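You operate a simulated robot arm through the tools that you are given. There is no shell and no other tool. Be economical: measure what you need, move in short steps, check, and stop when the job is done.

You are at the controls of a simulated robot arm. One attempt, no reset.

TASK
Stack the month block marked "DEC" from the table top on top of the month block marked "JAN".

Only the result counts: the job must be done as asked and must still hold three seconds after the hand-in. Knocking over, shifting, dropping, spilling or breaking anything else fails it.

THE ROBOT
A 7-joint arm with a two-finger parallel gripper on a trunk, on a base that drives. Base frame: it is fixed to the floor where the robot stands at the start and does not move with it; the origin is under the middle of the robot, x ahead of it, y to its left, z up. Lengths are in cm, angles in rad, forces in N, time in s.
With the tool pointing down near the work surface it reaches from about 34 to 76 cm from the robot's upright axis, wherever it stands. Its first joint turns from -2.007 to 2.007 rad. Payload 3.91 kg.
The tool frame sits at the grasp point between the pads (the TCP): z along the fingers, y along the line on which they close. The tips reach 3 cm beyond it. Largest opening 11 cm; finger width 2, thickness 1; the body of the gripper, 4.8 by 11.2 cm, starts 5.5 cm behind the TCP.
Orientation is that of the tool frame in the base frame, as [roll, pitch, yaw] about the fixed x, y, z axes, in that order (R = Rz(yaw) Ry(pitch) Rx(roll)). With the fingers straight down and closing along the base's y, the tool's x points along the base's -x, its y along +y and its z along -z.

THE INTERFACE
- The arm moves only by the tool drive_tool. Its argument "deltas" is a list of rows, each a list of 2 entries, a list of its own where there are three numbers: the shift along the tool's x, y, z in cm, then the turn, a rotation vector about the tool's x, y, z in degrees. In form: [[[x, y, z], [rx, ry, rz]], ...]. A call has 1 to 12 rows; each row shifts and turns the commanded pose from where the row before left it, along the tool's axes as they then stand. "fingers" is the gripper command, from -1 (fully open) to 1 (shut), values between in proportion, set as the call begins (left out, the last holds). Rows are played at 5 a second. More than 5 cm and 0.15 rad between two rows, or a gripper value outside its range, and nothing of the call is played. Where a pose cannot be reached the arm comes as near as it can. A force on the tool above 40 N (or 10 N above the force at the start of the call, whichever is more), or a blocked arm, ends the call early, and 0.2 s more pass. Each finger travels about 10.8 cm/s and halts on what it meets, pressing with about 20 N; the grip force reading is that of the motor and also rises with nothing between the fingers. The clock runs only during rows and for 0.2 s after the last one: add rows that do not move to give the fingers time. It gives the time, the measured TCP pose, the force on the tool (base axes), the opening and the grip force at its end, in the units of the frame above (readings bear some noise), and new pictures: "views" is both (left out), scene, wrist or none.
- Cameras (640 x 400 px; columns grow to the right, rows downward): "scene" is now at [1.35, 16.72, 155.24]; the picture's right is [0.19, -0.98, 0.00], its down [-0.79, -0.15, -0.60] and it looks along [0.59, 0.11, -0.80] (base axes); focal length 274 px, centre (320, 200). "wrist" rides on the gripper at [7.2, 1.7, -10.3] in the tool frame; the picture's right is [-0.23, 0.97, 0.00], its down [-0.76, -0.18, -0.62] and it looks along [-0.61, -0.14, 0.78] (tool axes); focal length 222 px, centre (320, 200). There is no depth. A picture from a camera that has moved, and an enlarged one, comes with that camera's place and axes in the base frame and with its lens.
- lift_body(by): slides the trunk up (or, below 0, down) by that many cm; the arm and the scene camera ride with it, the base frame stays. It gives what a move gives, with no picture.
- base_move(legs): drives the robot by 1 to 6 legs, each [ahead, turn to the left] in cm and rad, along the robot's own axes; the way and the turn of a leg run together, so that a leg with both is an arc; at most 150 cm and 3.142 rad a leg. The arm and the cameras ride along, it lands a little off, and it stops where it bumps. It gives what a move gives, and a new picture of the scene camera.
- pan_tilt(pan, tilt): turns the head with the scene camera to pan (to the left, within 2.705 rad either way) and tilt (down, from -0.506 to 1.204), counted from straight ahead of the robot. It gives what a move gives, and a new picture of the scene camera.
- close_up(camera, box): a new picture of the part [left, top, right, bottom] of that camera's present view, enlarged. The clock stands still meanwhile.
- finish_job(): hands the job in; it is judged then, once.

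Work in short steps. Places have to be worked out from the pictures, the camera data and where the tool is seen: move nearer, look again, correct. Check each grasp and each placing, and mend what went wrong. You have 120 turns and 170 pictures in all, those below and enlarged ones among them. Open the gripper and draw the arm clear of the work before you hand the job in, unless the task says otherwise; then end with one line.

The tools are called after ">>>" by a JSON object that holds its "api" and its "payload". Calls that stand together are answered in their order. drive_tool: Moves the arm, as the interface text tells. Its arguments: {"type":"object","properties":{"deltas":{"type":"array","items":{"type":"array"}},"fingers":{"type":"number"},"views":{"type":"string","enum":["both","scene","wrist","none"]}},"required":["deltas"]} The other tools are called the same way: lift_body (by) slides the trunk up or down; base_move (legs) drives the base; pan_tilt (pan, tilt) turns the head that bears the scene camera; close_up (camera, box) takes an enlarged picture of a part of a camera's view; finish_job () hands the job in.

At the start:

```text
time: 0.0
tcp_pos: [30.73, 35.79, 97.2]
tool_rot: [3.141, 0.002, 3.141]
force: [-0.2, -0.6, 0.6]
finger_gap: 11.02
grip_force: 0.1
trunk travel left (down, up): [-67.5, 31.5]
robot x, y, heading: [-0.08, -0.12, -0.006]
head pan, tilt: [0.19, 0.929]
```

scene: 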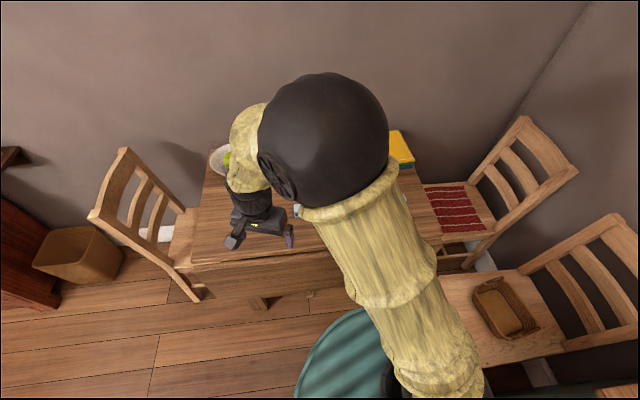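
wrist: 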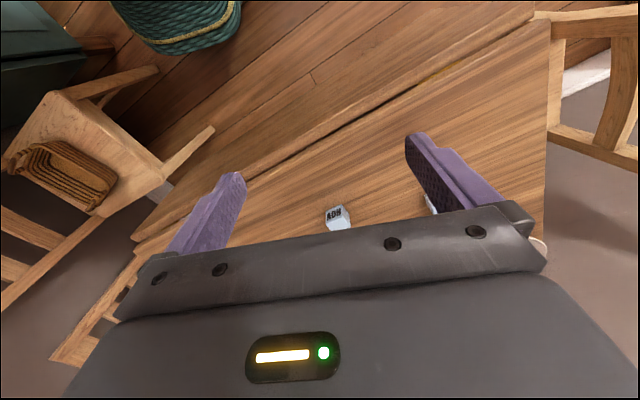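

The wrist view shows a block near (53, 34) and another behind the right finger. I enlarge the views to read them.

>>> {"api": "close_up", "payload": {"camera": "wrist", "box": [290, 180, 450, 280]}}

>>> {"api": "close_up", "payload": {"camera": "scene", "box": [190, 120, 450, 282]}}

```text
4.00 times, centred on (370, 230) of wrist
camera zoom: at [23.47, 37.5, 107.68], right [0.23, 0.97, 0.0], down [0.76, -0.18, 0.62], along [0.61, -0.14, -0.78], focal length 888 px, centre (120, 80)
```

zoom: 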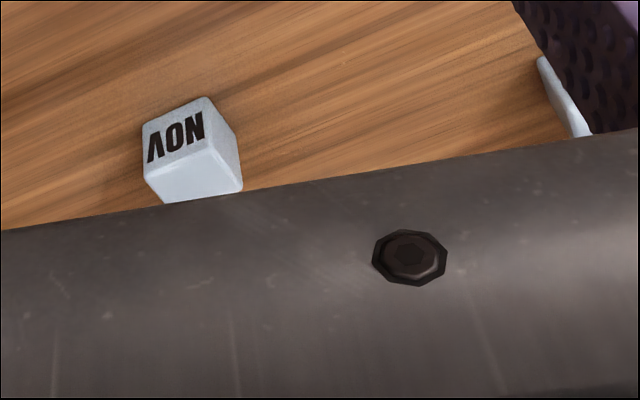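

```text
2.46 times, centred on (320, 201) of scene
camera zoom: at [1.35, 16.72, 155.24], right [0.19, -0.98, 0.0], down [-0.79, -0.15, -0.6], along [0.59, 0.11, -0.8], focal length 675 px, centre (320, 198)
```

zoom: 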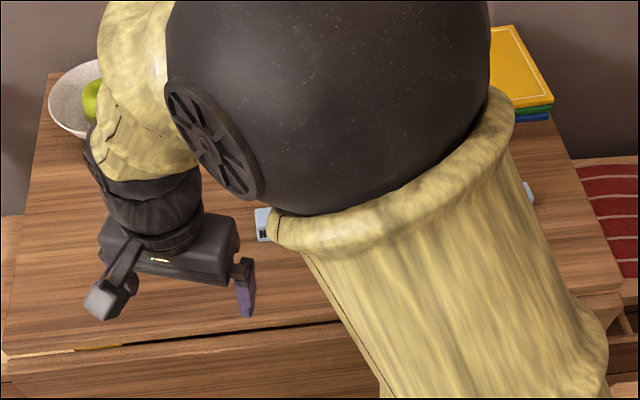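

Block one is NOV, so I need to see the others. I move the arm to the right along −y at the same height to scan.

>>> {"api": "drive_tool", "payload": {"deltas": [[[0, -4, -2], [0, 0, 0]], [[0, -4, -2], [0, 0, 0]], [[0, -4, 0], [0, 0, 0]], [[0, -4, 0], [0, 0, 0]], [[0, -4, 0], [0, 0, 0]], [[0, -4, 0], [0, 0, 0]], [[0, -4, 0], [0, 0, 0]], [[0, -4, 0], [0, 0, 0]]]}}

```text
time: 1.8
tcp_pos: [30.85, 3.69, 101.21]
tool_rot: [-3.14, -0.001, -3.141]
force: [-0.2, -0.8, -0.2]
finger_gap: 11.01
grip_force: 0.0
trunk travel left (down, up): [-67.5, 31.5]
robot x, y, heading: [0.23, -0.28, 0.001]
head pan, tilt: [0.19, 0.929]
camera scene: at [1.35, 16.64, 155.25], right [0.19, -0.98, 0.0], down [-0.79, -0.15, -0.6], along [0.59, 0.11, -0.8], focal length 274 px, centre (320, 200)
camera wrist: at [23.62, 5.43, 111.74], right [0.23, 0.97, 0.0], down [0.76, -0.18, 0.62], along [0.61, -0.14, -0.78], focal length 222 px, centre (320, 200)
```

scene: 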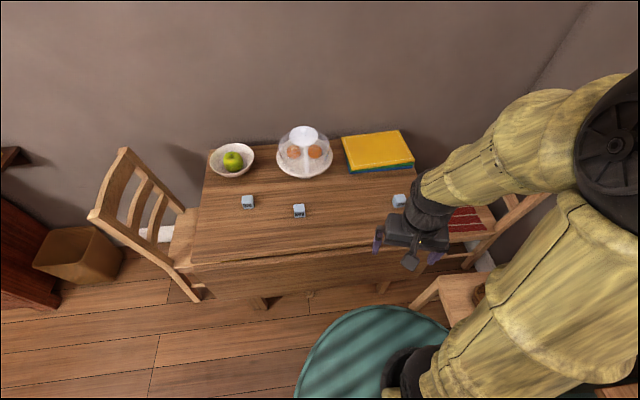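
wrist: 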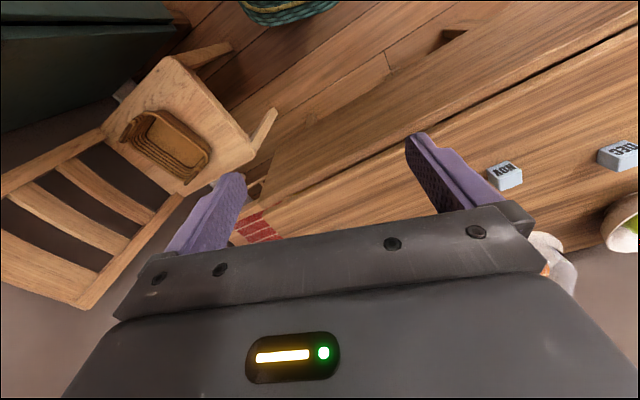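

Now three blocks show. I enlarge the scene to read them.

>>> {"api": "close_up", "payload": {"camera": "scene", "box": [230, 180, 326, 240]}}

>>> {"api": "close_up", "payload": {"camera": "scene", "box": [360, 170, 456, 230]}}

```text
6.67 times, centred on (278, 210) of scene
camera zoom: at [1.35, 16.64, 155.25], right [0.19, -0.98, 0.0], down [-0.79, -0.15, -0.6], along [0.59, 0.11, -0.8], focal length 1827 px, centre (600, 133)
```

zoom: 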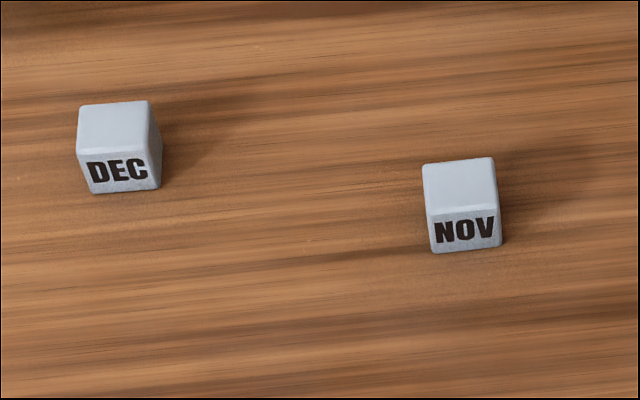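

```text
6.67 times, centred on (408, 200) of scene
camera zoom: at [1.35, 16.64, 155.25], right [0.19, -0.98, 0.0], down [-0.79, -0.15, -0.6], along [0.59, 0.11, -0.8], focal length 1827 px, centre (-267, 200)
```

zoom: 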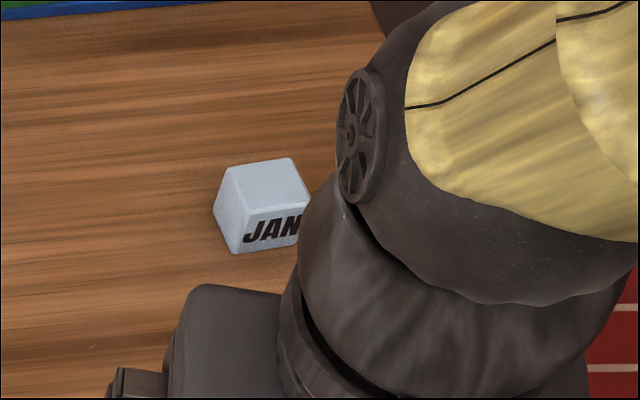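

DEC is at about (54.3, 52.9), turned about 17°, with sides of about 3.7 cm. JAN is at about (62, 0). DEC is at the edge of my reach, so I shift the base left by about 22 cm.

>>> {"api": "base_move", "payload": {"legs": [[0, 1.571], [22, 0], [0, -1.571]]}}

```text
time: 4.5
tcp_pos: [17.04, 26.19, 101.37]
tool_rot: [-3.142, -0.003, -2.267]
force: [0.6, -0.1, 0.5]
finger_gap: 11.02
grip_force: 0.2
trunk travel left (down, up): [-67.5, 31.5]
robot x, y, heading: [-0.04, 0.08, 0.865]
head pan, tilt: [0.19, 0.929]
stopped in leg 1: the robot was blocked; the commanded pose is now the measured one
camera scene: at [-11.7, 11.89, 155.24], right [0.87, -0.49, 0.0], down [-0.39, -0.7, -0.6], along [0.29, 0.52, -0.8], focal length 274 px, centre (320, 200)
```

scene: 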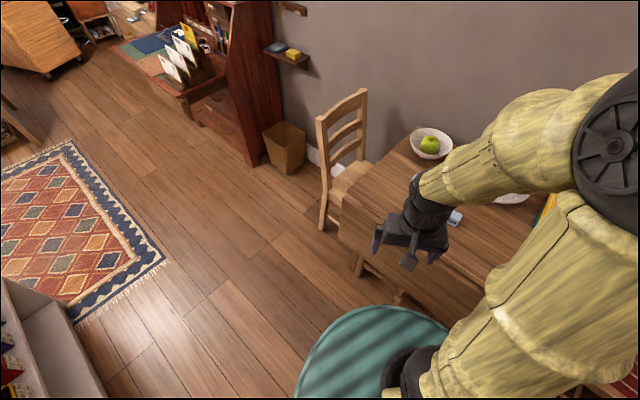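

The left turn was blocked at 0.865, so I use a safer way. I turn back to about 0.5 and drive 8 cm ahead, which is enough for reach.

>>> {"api": "base_move", "payload": {"legs": [[0, -0.365], [8, 0]]}}

```text
time: 6.7
tcp_pos: [32.41, 21.95, 101.34]
tool_rot: [-3.141, -0.004, -2.642]
force: [1.3, 0.1, -0.3]
finger_gap: 11.0
grip_force: 0.2
trunk travel left (down, up): [-67.5, 31.5]
robot x, y, heading: [7.09, 3.82, 0.495]
head pan, tilt: [0.19, 0.929]
camera scene: at [0.47, 19.24, 155.24], right [0.63, -0.78, 0.0], down [-0.62, -0.51, -0.6], along [0.46, 0.38, -0.8], focal length 274 px, centre (320, 200)
```

scene: 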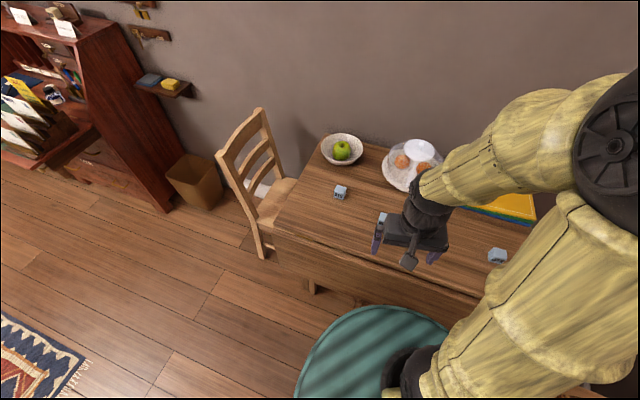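

Good. I measure DEC and JAN again from this spot with close-ups.

>>> {"api": "close_up", "payload": {"camera": "scene", "box": [316, 175, 364, 205]}}

>>> {"api": "close_up", "payload": {"camera": "scene", "box": [472, 240, 520, 270]}}

```text
13.33 times, centred on (340, 190) of scene
camera zoom: at [0.47, 19.24, 155.24], right [0.63, -0.78, 0.0], down [-0.62, -0.51, -0.6], along [0.46, 0.38, -0.8], focal length 3654 px, centre (53, 333)
```

zoom: 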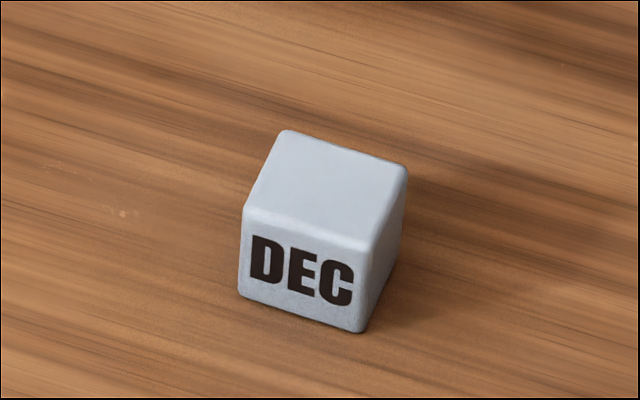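

```text
13.33 times, centred on (496, 255) of scene
camera zoom: at [0.47, 19.24, 155.24], right [0.63, -0.78, 0.0], down [-0.62, -0.51, -0.6], along [0.46, 0.38, -0.8], focal length 3654 px, centre (-2027, -533)
```

zoom: 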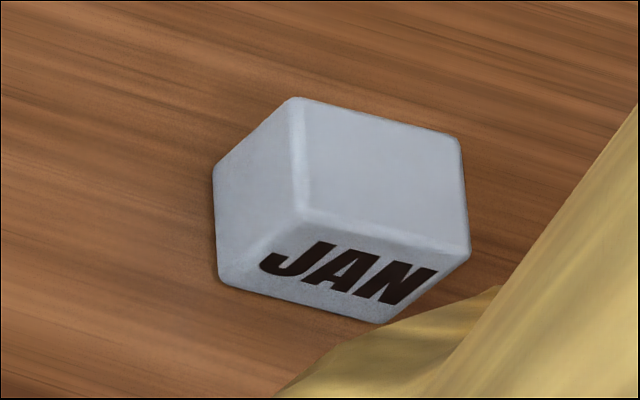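

DEC is at about (53.9, 53.3) with yaw about 17.5°. JAN is at about (64.4, −0.3) with yaw about 21°. I align the tool yaw and move above DEC at z≈90.

>>> {"api": "drive_tool", "payload": {"deltas": [[[0, 0, 0], [0, 0, 5.5]], [[0, 0, 0], [0, 0, 5.6]], [[-2.99, 2.34, 0.5], [0, 0, 0]], [[-2.99, 2.34, 0.5], [0, 0, 0]], [[-2.99, 2.34, 1], [0, 0, 0]], [[-2.99, 2.34, 1], [0, 0, 0]], [[-2.99, 2.34, 1], [0, 0, 0]], [[-2.99, 2.34, 1.4], [0, 0, 0]], [[-2.99, 2.34, 1.4], [0, 0, 0]], [[-2.99, 2.34, 1.4], [0, 0, 0]], [[-2.99, 2.34, 1.4], [0, 0, 0]], [[-2.99, 2.34, 1.4], [0, 0, 0]]]}}

```text
time: 9.3
tcp_pos: [54.05, 53.41, 90.32]
tool_rot: [-3.139, -0.003, -2.837]
force: [-0.1, 0.1, 0.0]
finger_gap: 10.99
grip_force: 0.0
trunk travel left (down, up): [-67.5, 31.5]
robot x, y, heading: [7.29, 3.93, 0.493]
head pan, tilt: [0.19, 0.929]
camera scene: at [0.45, 19.28, 155.24], right [0.63, -0.78, 0.0], down [-0.62, -0.51, -0.6], along [0.46, 0.38, -0.8], focal length 274 px, centre (320, 200)
camera wrist: at [46.61, 52.96, 100.72], right [-0.07, 1.0, 0.0], down [0.78, 0.06, 0.62], along [0.62, 0.04, -0.78], focal length 222 px, centre (320, 200)
```

scene: 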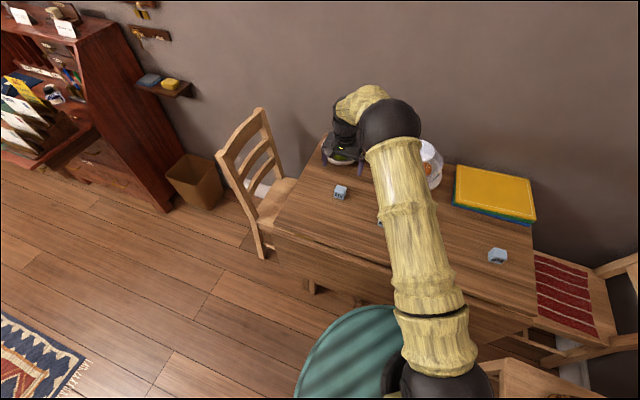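
wrist: 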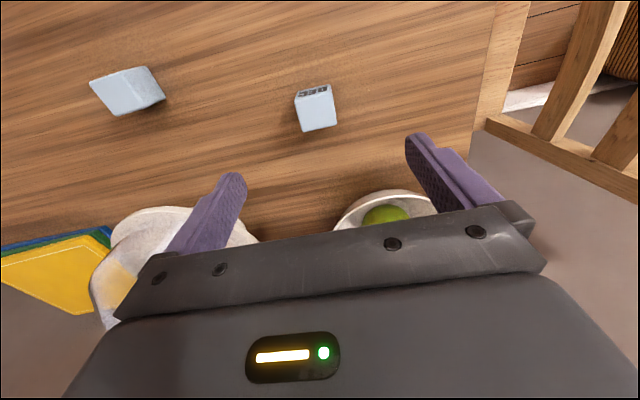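

The wrist view puts DEC nearly under the tool. I enlarge to refine.

>>> {"api": "close_up", "payload": {"camera": "wrist", "box": [272, 75, 368, 135]}}

```text
6.67 times, centred on (320, 105) of wrist
camera zoom: at [46.61, 52.96, 100.72], right [-0.07, 1.0, 0.0], down [0.78, 0.06, 0.62], along [0.62, 0.04, -0.78], focal length 1481 px, centre (320, 833)
```

zoom: 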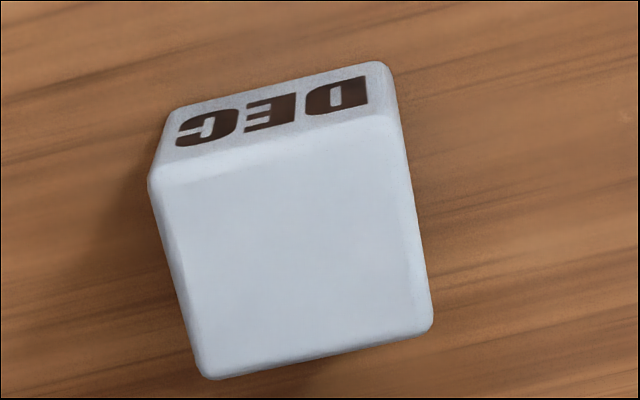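

The tool is aligned within 1°, and DEC is offset (+0.25, −0.23) in the tool frame. I correct that and descend to z≈78, which puts the tips at about 75.

>>> {"api": "drive_tool", "payload": {"deltas": [[[0.25, -0.23, 2], [0, 0, 0]], [[0, 0, 3], [0, 0, 0]], [[0, 0, 3], [0, 0, 0]], [[0, 0, 2.5], [0, 0, 0]], [[0, 0, 1.6], [0, 0, 0]], [[0, 0, 0], [0, 0, 0]]], "views": "wrist"}}

```text
time: 10.7
tcp_pos: [53.67, 52.96, 78.01]
tool_rot: [-3.141, -0.001, -2.838]
force: [-0.1, 0.0, -0.7]
finger_gap: 11.0
grip_force: 0.0
trunk travel left (down, up): [-67.5, 31.5]
robot x, y, heading: [6.66, 3.83, 0.489]
head pan, tilt: [0.19, 0.929]
camera wrist: at [46.31, 52.52, 88.61], right [-0.08, 1.0, 0.0], down [0.78, 0.06, 0.62], along [0.62, 0.05, -0.78], focal length 222 px, centre (320, 200)
```

wrist: 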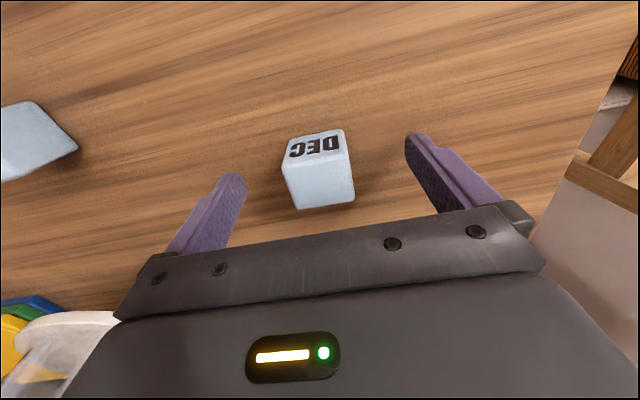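

The block is centred between the fingers. I close the gripper.

>>> {"api": "drive_tool", "payload": {"deltas": [[[0, 0, 0], [0, 0, 0]], [[0, 0, 0], [0, 0, 0]], [[0, 0, 0], [0, 0, 0]], [[0, 0, 0], [0, 0, 0]], [[0, 0, 0], [0, 0, 0]]], "fingers": 1, "views": "wrist"}}

```text
time: 11.9
tcp_pos: [53.7, 52.99, 78.21]
tool_rot: [-3.141, -0.001, -2.835]
force: [-0.1, -0.2, 0.2]
finger_gap: 3.74
grip_force: 20.3
trunk travel left (down, up): [-67.5, 31.5]
robot x, y, heading: [6.89, 3.94, 0.494]
head pan, tilt: [0.19, 0.929]
camera wrist: at [46.31, 52.53, 88.63], right [-0.08, 1.0, 0.0], down [0.78, 0.06, 0.62], along [0.62, 0.05, -0.78], focal length 222 px, centre (320, 200)
```

wrist: 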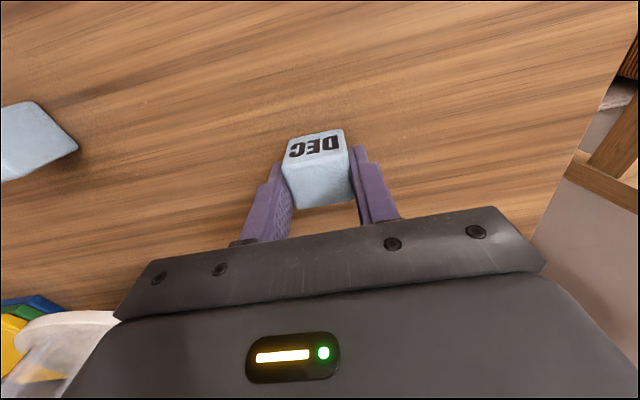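

Gripped with a gap of 3.74 cm, which matches the block. I lift and check.

>>> {"api": "drive_tool", "payload": {"deltas": [[[0, 0, -2], [0, 0, 0]], [[0, 0, -4], [0, 0, 0]], [[0, 0, -4], [0, 0, 0]], [[0, 0, -4], [0, 0, 0]], [[0, 0, 0], [0, 0, 0]]], "views": "wrist"}}

>>> {"api": "drive_tool", "payload": {"deltas": [[[0.48, -4.5, 0], [0, 0, 0]], [[0.48, -4.5, 0], [0, 0, 0]], [[0.48, -4.5, 0], [0, 0, 0]], [[0.48, -4.5, 0], [0, 0, 0]], [[0.48, -4.5, 0], [0, 0, 0]], [[0.48, -4.5, 0], [0, 0, 0]], [[0.48, -4.5, 0], [0, 0, 0]], [[0.48, -4.5, 0], [0, 0, 0]], [[0.48, -4.5, 0], [0, 0, 0]], [[0.48, -4.5, 0], [0, 0, 0]], [[0.48, -4.5, 0], [0, 0, 0]], [[0, 0, 0], [0, 0, -4]]]}}

```text
time: 13.1
tcp_pos: [53.66, 52.86, 92.16]
tool_rot: [-3.14, -0.003, -2.836]
force: [-0.2, 0.5, -0.1]
finger_gap: 3.69
grip_force: 19.9
trunk travel left (down, up): [-67.5, 31.5]
robot x, y, heading: [7.4, 3.73, 0.495]
head pan, tilt: [0.19, 0.929]
camera wrist: at [46.34, 52.37, 102.6], right [-0.08, 1.0, 0.0], down [0.78, 0.06, 0.62], along [0.62, 0.05, -0.78], focal length 222 px, centre (320, 200)
```

wrist: 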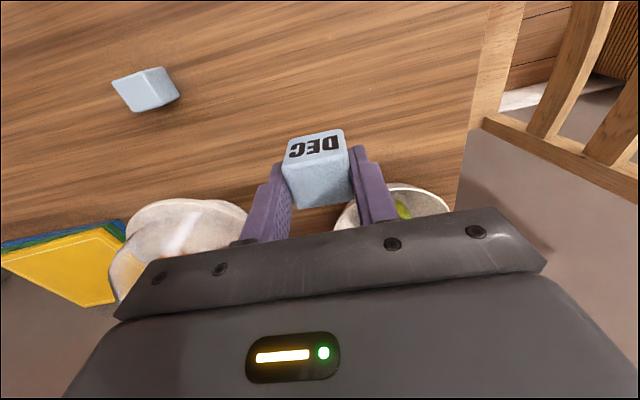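

```text
time: 15.7
tcp_pos: [63.48, 4.08, 92.01]
tool_rot: [-3.141, -0.002, -2.766]
force: [0.5, 0.1, -0.8]
finger_gap: 3.71
grip_force: 20.5
trunk travel left (down, up): [-67.5, 31.5]
robot x, y, heading: [7.21, 3.88, 0.493]
head pan, tilt: [0.19, 0.929]
camera scene: at [0.4, 19.2, 155.24], right [0.63, -0.78, 0.0], down [-0.62, -0.51, -0.6], along [0.46, 0.38, -0.8], focal length 274 px, centre (320, 200)
camera wrist: at [56.11, 3.08, 102.53], right [-0.15, 0.99, 0.0], down [0.77, 0.11, 0.62], along [0.61, 0.09, -0.78], focal length 222 px, centre (320, 200)
```

scene: 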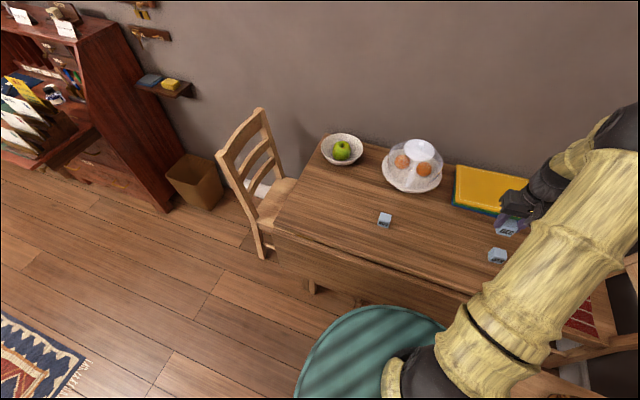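
wrist: 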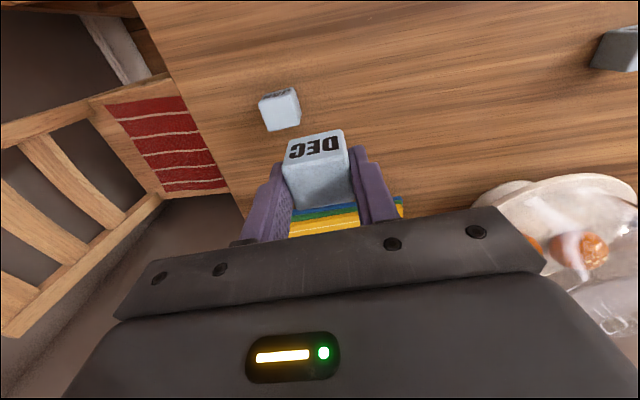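

JAN shows clearly beside the held DEC. I enlarge to measure its offset and yaw.

>>> {"api": "close_up", "payload": {"camera": "wrist", "box": [240, 75, 336, 135]}}

>>> {"api": "close_up", "payload": {"camera": "wrist", "box": [256, 110, 384, 220]}}

```text
6.67 times, centred on (288, 105) of wrist
camera zoom: at [56.11, 3.08, 102.53], right [-0.15, 0.99, 0.0], down [0.77, 0.11, 0.62], along [0.61, 0.09, -0.78], focal length 1481 px, centre (533, 833)
```

zoom: 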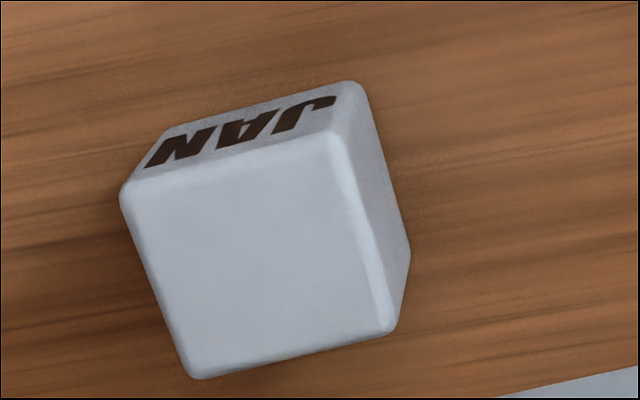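

```text
3.64 times, centred on (320, 165) of wrist
camera zoom: at [56.11, 3.08, 102.53], right [-0.15, 0.99, 0.0], down [0.77, 0.11, 0.62], along [0.61, 0.09, -0.78], focal length 808 px, centre (320, 327)
```

zoom: 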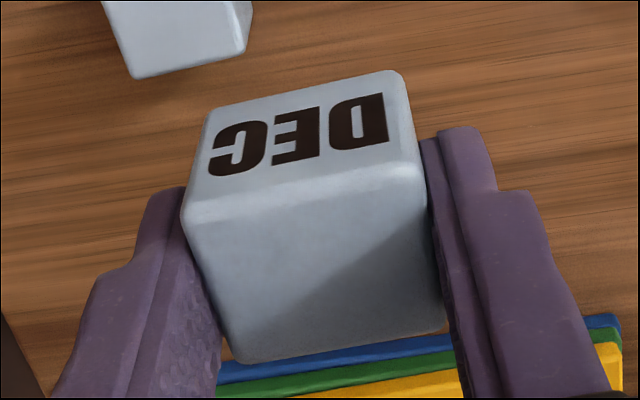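

JAN is aligned in yaw with the tool, and its offset in the tool frame is (+0.48, −4.34). DEC sits at (0, 0) in the hand. I move over JAN and down 6.5 cm, then check.

>>> {"api": "drive_tool", "payload": {"deltas": [[[0.24, -2.17, 0], [0, 0, 0]], [[0.24, -2.17, 0], [0, 0, 0]], [[0, 0, 2.5], [0, 0, 0]], [[0, 0, 2.5], [0, 0, 0]], [[0, 0, 1.5], [0, 0, 0]], [[0, 0, 0], [0, 0, 0]]]}}

>>> {"api": "close_up", "payload": {"camera": "wrist", "box": [256, 100, 384, 220]}}

```text
time: 17.1
tcp_pos: [64.62, -0.11, 85.59]
tool_rot: [3.141, -0.002, -2.766]
force: [-0.1, 0.2, -0.7]
finger_gap: 3.72
grip_force: 20.2
trunk travel left (down, up): [-67.5, 31.5]
robot x, y, heading: [6.91, 4.37, 0.49]
head pan, tilt: [0.19, 0.929]
camera scene: at [0.4, 19.19, 155.24], right [0.63, -0.78, 0.0], down [-0.62, -0.51, -0.6], along [0.46, 0.38, -0.8], focal length 274 px, centre (320, 200)
camera wrist: at [57.29, -1.05, 96.06], right [-0.14, 0.99, 0.0], down [0.77, 0.11, 0.62], along [0.62, 0.09, -0.78], focal length 222 px, centre (320, 200)
```

scene: 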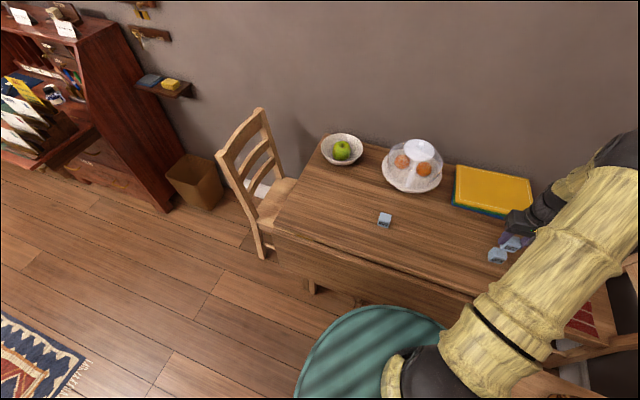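
wrist: 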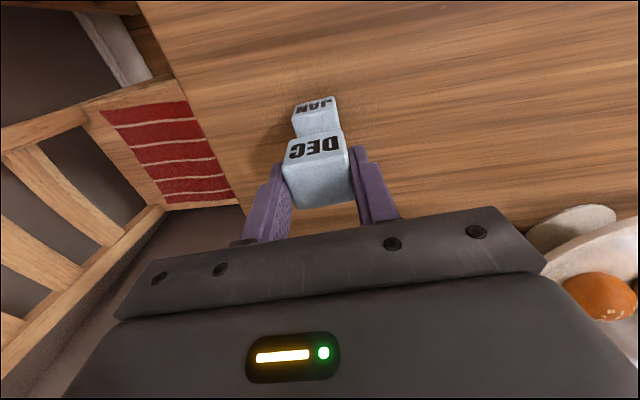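

```text
3.33 times, centred on (320, 160) of wrist
camera zoom: at [57.29, -1.05, 96.06], right [-0.14, 0.99, 0.0], down [0.77, 0.11, 0.62], along [0.62, 0.09, -0.78], focal length 740 px, centre (320, 333)
```

zoom: 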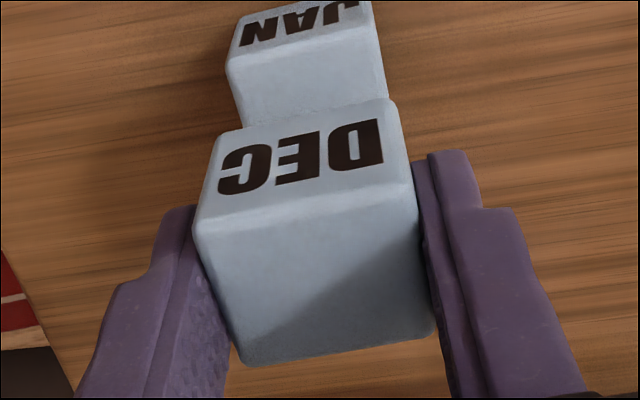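

The alignment is good, with about 0.1 cm left in x. I descend the remaining 3.6 cm or so, ending in small steps to feel contact.

>>> {"api": "drive_tool", "payload": {"deltas": [[[0.1, 0, 1.5], [0, 0, 0]], [[0, 0, 1.2], [0, 0, 0]], [[0, 0, 0.5], [0, 0, 0]], [[0, 0, 0.2], [0, 0, 0]], [[0, 0, 0], [0, 0, 0]]], "views": "wrist"}}

>>> {"api": "close_up", "payload": {"camera": "wrist", "box": [256, 100, 384, 220]}}

```text
time: 18.3
tcp_pos: [64.52, -0.06, 82.18]
tool_rot: [3.141, -0.002, -2.766]
force: [0.8, 0.0, 0.3]
finger_gap: 3.7
grip_force: 20.1
trunk travel left (down, up): [-67.5, 31.5]
robot x, y, heading: [7.12, 3.91, 0.494]
head pan, tilt: [0.19, 0.929]
camera wrist: at [57.22, -1.07, 92.65], right [-0.14, 0.99, 0.0], down [0.78, 0.11, 0.62], along [0.62, 0.09, -0.78], focal length 222 px, centre (320, 200)
```

wrist: 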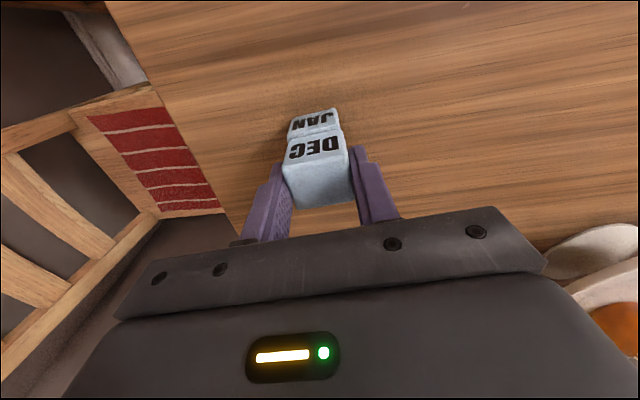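

```text
3.33 times, centred on (320, 160) of wrist
camera zoom: at [57.22, -1.07, 92.65], right [-0.14, 0.99, 0.0], down [0.78, 0.11, 0.62], along [0.62, 0.09, -0.78], focal length 740 px, centre (320, 333)
```

zoom: 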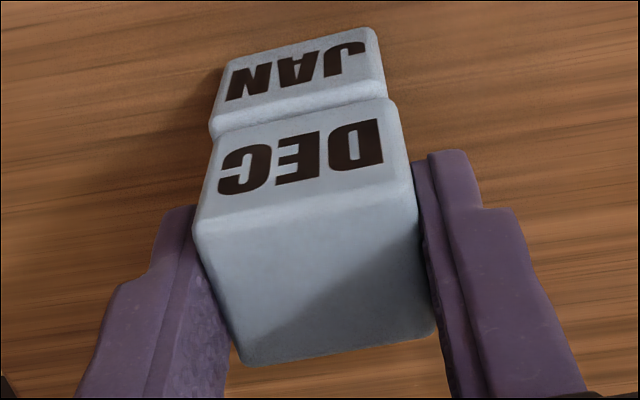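

DEC is just above JAN, with about 0.3 cm left and no contact force yet. I lower in 0.1 cm steps.

>>> {"api": "drive_tool", "payload": {"deltas": [[[0, 0, 0.1], [0, 0, 0]], [[0, 0, 0.1], [0, 0, 0]], [[0, 0, 0.1], [0, 0, 0]], [[0, 0, 0], [0, 0, 0]]], "views": "wrist"}}

>>> {"api": "close_up", "payload": {"camera": "wrist", "box": [256, 100, 384, 220]}}

```text
time: 19.3
tcp_pos: [64.5, -0.15, 82.07]
tool_rot: [-3.141, 0.001, -2.766]
force: [0.3, 0.1, 18.3]
finger_gap: 3.71
grip_force: 19.9
trunk travel left (down, up): [-67.5, 31.5]
robot x, y, heading: [6.91, 3.87, 0.49]
head pan, tilt: [0.19, 0.929]
camera wrist: at [57.18, -1.07, 92.54], right [-0.14, 0.99, 0.0], down [0.77, 0.11, 0.62], along [0.62, 0.09, -0.78], focal length 222 px, centre (320, 200)
```

wrist: 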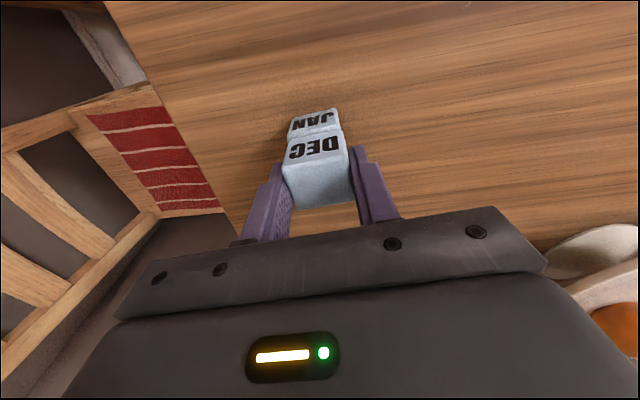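

```text
3.33 times, centred on (320, 160) of wrist
camera zoom: at [57.18, -1.07, 92.54], right [-0.14, 0.99, 0.0], down [0.77, 0.11, 0.62], along [0.62, 0.09, -0.78], focal length 740 px, centre (320, 333)
```

zoom: 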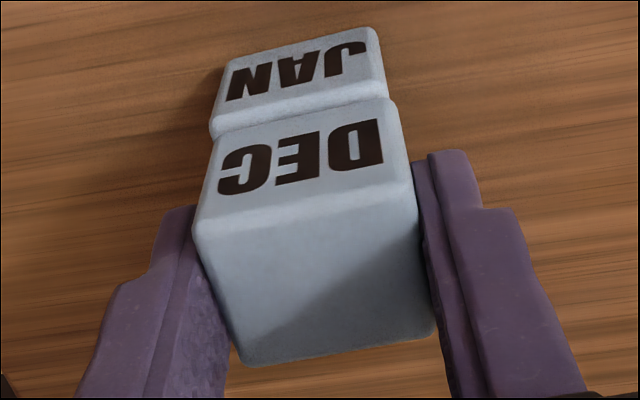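

Contact is confirmed at 18 N with DEC seated on JAN. I ease the pressure slightly and open.

>>> {"api": "drive_tool", "payload": {"deltas": [[[0, 0, -0.17], [0, 0, 0]], [[0, 0, 0], [0, 0, 0]]], "views": "none"}}

>>> {"api": "drive_tool", "payload": {"deltas": [[[0, 0, 0], [0, 0, 0]], [[0, 0, 0], [0, 0, 0]], [[0, 0, 0], [0, 0, 0]], [[0, 0, 0], [0, 0, 0]]], "fingers": -1, "views": "wrist"}}

```text
time: 19.9
tcp_pos: [64.52, -0.17, 82.09]
tool_rot: [3.14, -0.001, -2.768]
force: [3.3, -0.9, 10.0]
finger_gap: 3.71
grip_force: 20.2
trunk travel left (down, up): [-67.5, 31.5]
robot x, y, heading: [7.26, 3.96, 0.493]
head pan, tilt: [0.19, 0.929]
```

```text
time: 20.9
tcp_pos: [64.36, -0.17, 82.09]
tool_rot: [3.141, 0.0, -2.766]
force: [-0.1, -0.7, 1.0]
finger_gap: 10.97
grip_force: 0.1
trunk travel left (down, up): [-67.5, 31.5]
robot x, y, heading: [6.92, 3.84, 0.491]
head pan, tilt: [0.19, 0.929]
camera wrist: at [57.21, -1.04, 92.56], right [-0.14, 0.99, 0.0], down [0.78, 0.11, 0.62], along [0.62, 0.09, -0.78], focal length 222 px, centre (320, 200)
```

wrist: 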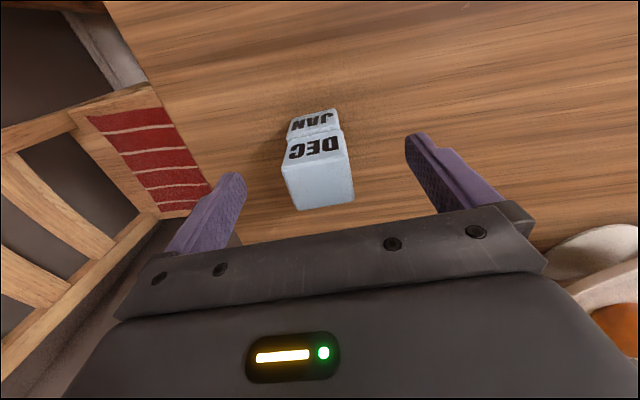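

The gripper has released and the stack stands. I rise straight up, then draw back towards the robot.

>>> {"api": "drive_tool", "payload": {"deltas": [[[0, 0, -2], [0, 0, 0]], [[0, 0, -4], [0, 0, 0]], [[0, 0, -4], [0, 0, 0]], [[0, 0, -4], [0, 0, 0]], [[3, 4, -2], [0, 0, 0]], [[3, 4, 0], [0, 0, 0]], [[3, 4, 0], [0, 0, 0]], [[3, 4, 0], [0, 0, 0]], [[3, 4, 0], [0, 0, 0]], [[0, 0, 0], [0, 0, 0]]]}}

>>> {"api": "close_up", "payload": {"camera": "scene", "box": [370, 170, 562, 290]}}

```text
refused: row 5 steps farther than a row can; nothing moved
```

```text
3.33 times, centred on (466, 230) of scene
camera zoom: at [0.4, 19.19, 155.24], right [0.63, -0.78, 0.0], down [-0.62, -0.51, -0.6], along [0.46, 0.38, -0.8], focal length 914 px, centre (-167, 100)
```

zoom: 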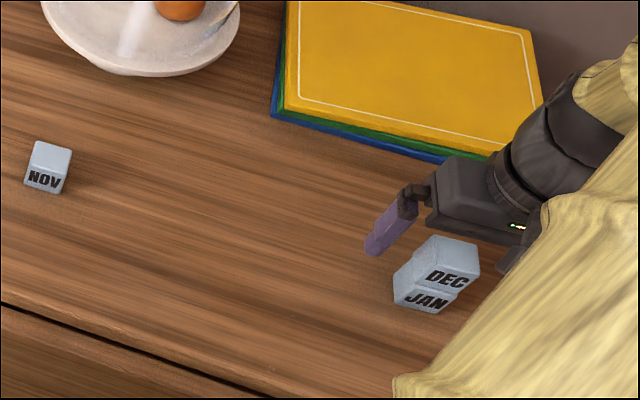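

The stack looks good. One step was too long, so I retry with shorter ones.

>>> {"api": "drive_tool", "payload": {"deltas": [[[0, 0, -2], [0, 0, 0]], [[0, 0, -4], [0, 0, 0]], [[0, 0, -4], [0, 0, 0]], [[0, 0, -4], [0, 0, 0]], [[2.5, 3, -1], [0, 0, 0]], [[2.5, 3, 0], [0, 0, 0]], [[2.5, 3, 0], [0, 0, 0]], [[2.5, 3, 0], [0, 0, 0]], [[2.5, 3, 0], [0, 0, 0]], [[2.5, 3, 0], [0, 0, 0]], [[0, 0, 0], [0, 0, 0]]]}}

>>> {"api": "close_up", "payload": {"camera": "scene", "box": [370, 170, 562, 290]}}

```text
time: 23.3
tcp_pos: [44.14, 11.14, 97.31]
tool_rot: [3.141, -0.001, -2.769]
force: [0.0, -0.6, -0.7]
finger_gap: 11.0
grip_force: 0.1
trunk travel left (down, up): [-67.5, 31.5]
robot x, y, heading: [7.31, 3.95, 0.494]
head pan, tilt: [0.19, 0.929]
camera scene: at [0.41, 19.19, 155.24], right [0.63, -0.78, 0.0], down [-0.62, -0.51, -0.6], along [0.46, 0.38, -0.8], focal length 274 px, centre (320, 200)
camera wrist: at [36.83, 10.2, 107.69], right [-0.14, 0.99, 0.0], down [0.77, 0.11, 0.62], along [0.62, 0.09, -0.78], focal length 222 px, centre (320, 200)
```

scene: 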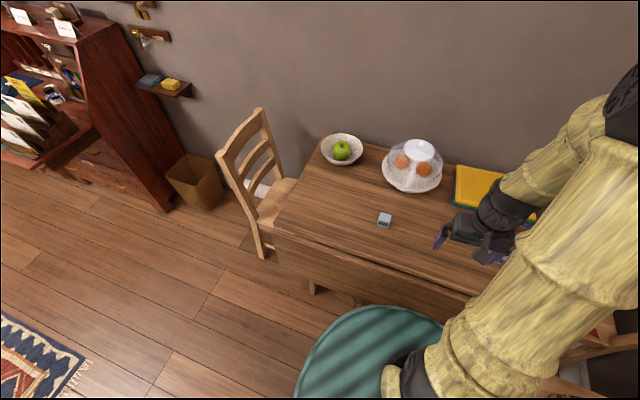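
wrist: 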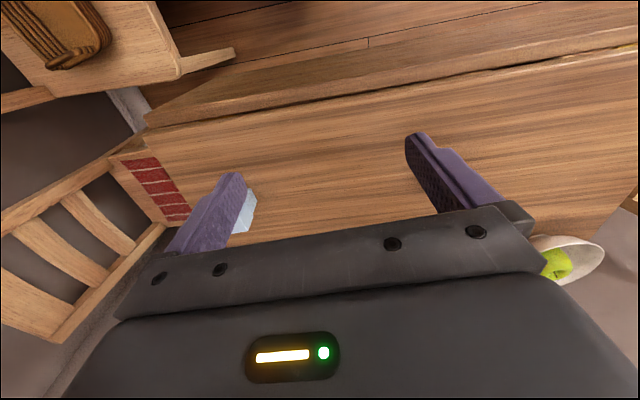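

```text
3.33 times, centred on (466, 230) of scene
camera zoom: at [0.41, 19.19, 155.24], right [0.63, -0.78, 0.0], down [-0.62, -0.51, -0.6], along [0.46, 0.38, -0.8], focal length 914 px, centre (-167, 100)
```

zoom: 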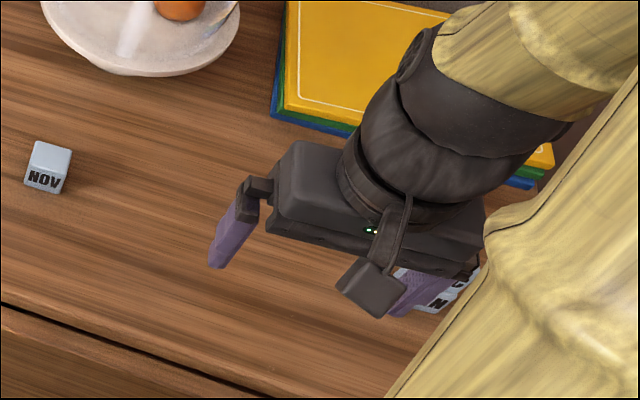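

The hand hides the stack, so I shift a little to the left for a final check.

>>> {"api": "drive_tool", "payload": {"deltas": [[[0.5, 4, -1], [0, 0, 0]], [[0.5, 4, -1], [0, 0, 0]], [[0.5, 4, 0], [0, 0, 0]], [[0.5, 4, 0], [0, 0, 0]], [[0, 0, 0], [0, 0, 0]]]}}

>>> {"api": "close_up", "payload": {"camera": "wrist", "box": [80, 100, 320, 260]}}

```text
time: 24.5
tcp_pos: [36.12, 25.4, 99.35]
tool_rot: [-3.142, -0.002, -2.769]
force: [-0.9, 0.7, 0.8]
finger_gap: 11.01
grip_force: 0.0
trunk travel left (down, up): [-67.5, 31.5]
robot x, y, heading: [6.82, 3.55, 0.494]
head pan, tilt: [0.19, 0.929]
camera scene: at [0.39, 19.18, 155.24], right [0.63, -0.78, 0.0], down [-0.62, -0.51, -0.6], along [0.46, 0.38, -0.8], focal length 274 px, centre (320, 200)
camera wrist: at [28.99, 24.41, 109.82], right [-0.14, 0.99, 0.0], down [0.78, 0.11, 0.62], along [0.62, 0.09, -0.78], focal length 222 px, centre (320, 200)
```

scene: 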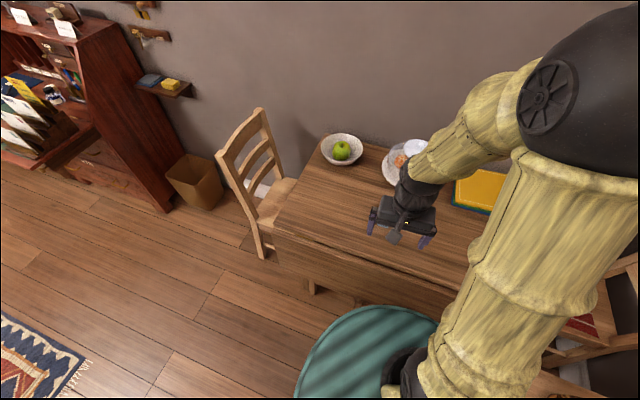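
wrist: 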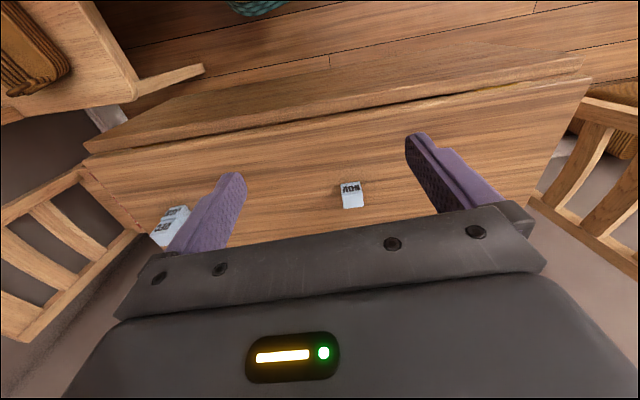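

```text
2.50 times, centred on (200, 180) of wrist
camera zoom: at [28.99, 24.41, 109.82], right [-0.14, 0.99, 0.0], down [0.78, 0.11, 0.62], along [0.62, 0.09, -0.78], focal length 555 px, centre (620, 250)
```

zoom: 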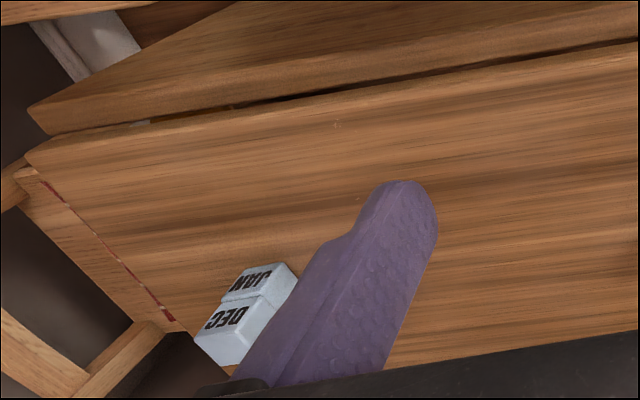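

DEC stands squarely on JAN, NOV hasn't moved, and the hand is clear and open. I hand the job in.

>>> {"api": "finish_job", "payload": {}}

```text
The job is handed in.
```

The DEC block is stacked on top of the JAN block, the gripper is open and clear, and the job is handed in. The only bump was the base being stopped early in a left turn; nothing looked disturbed afterwards.
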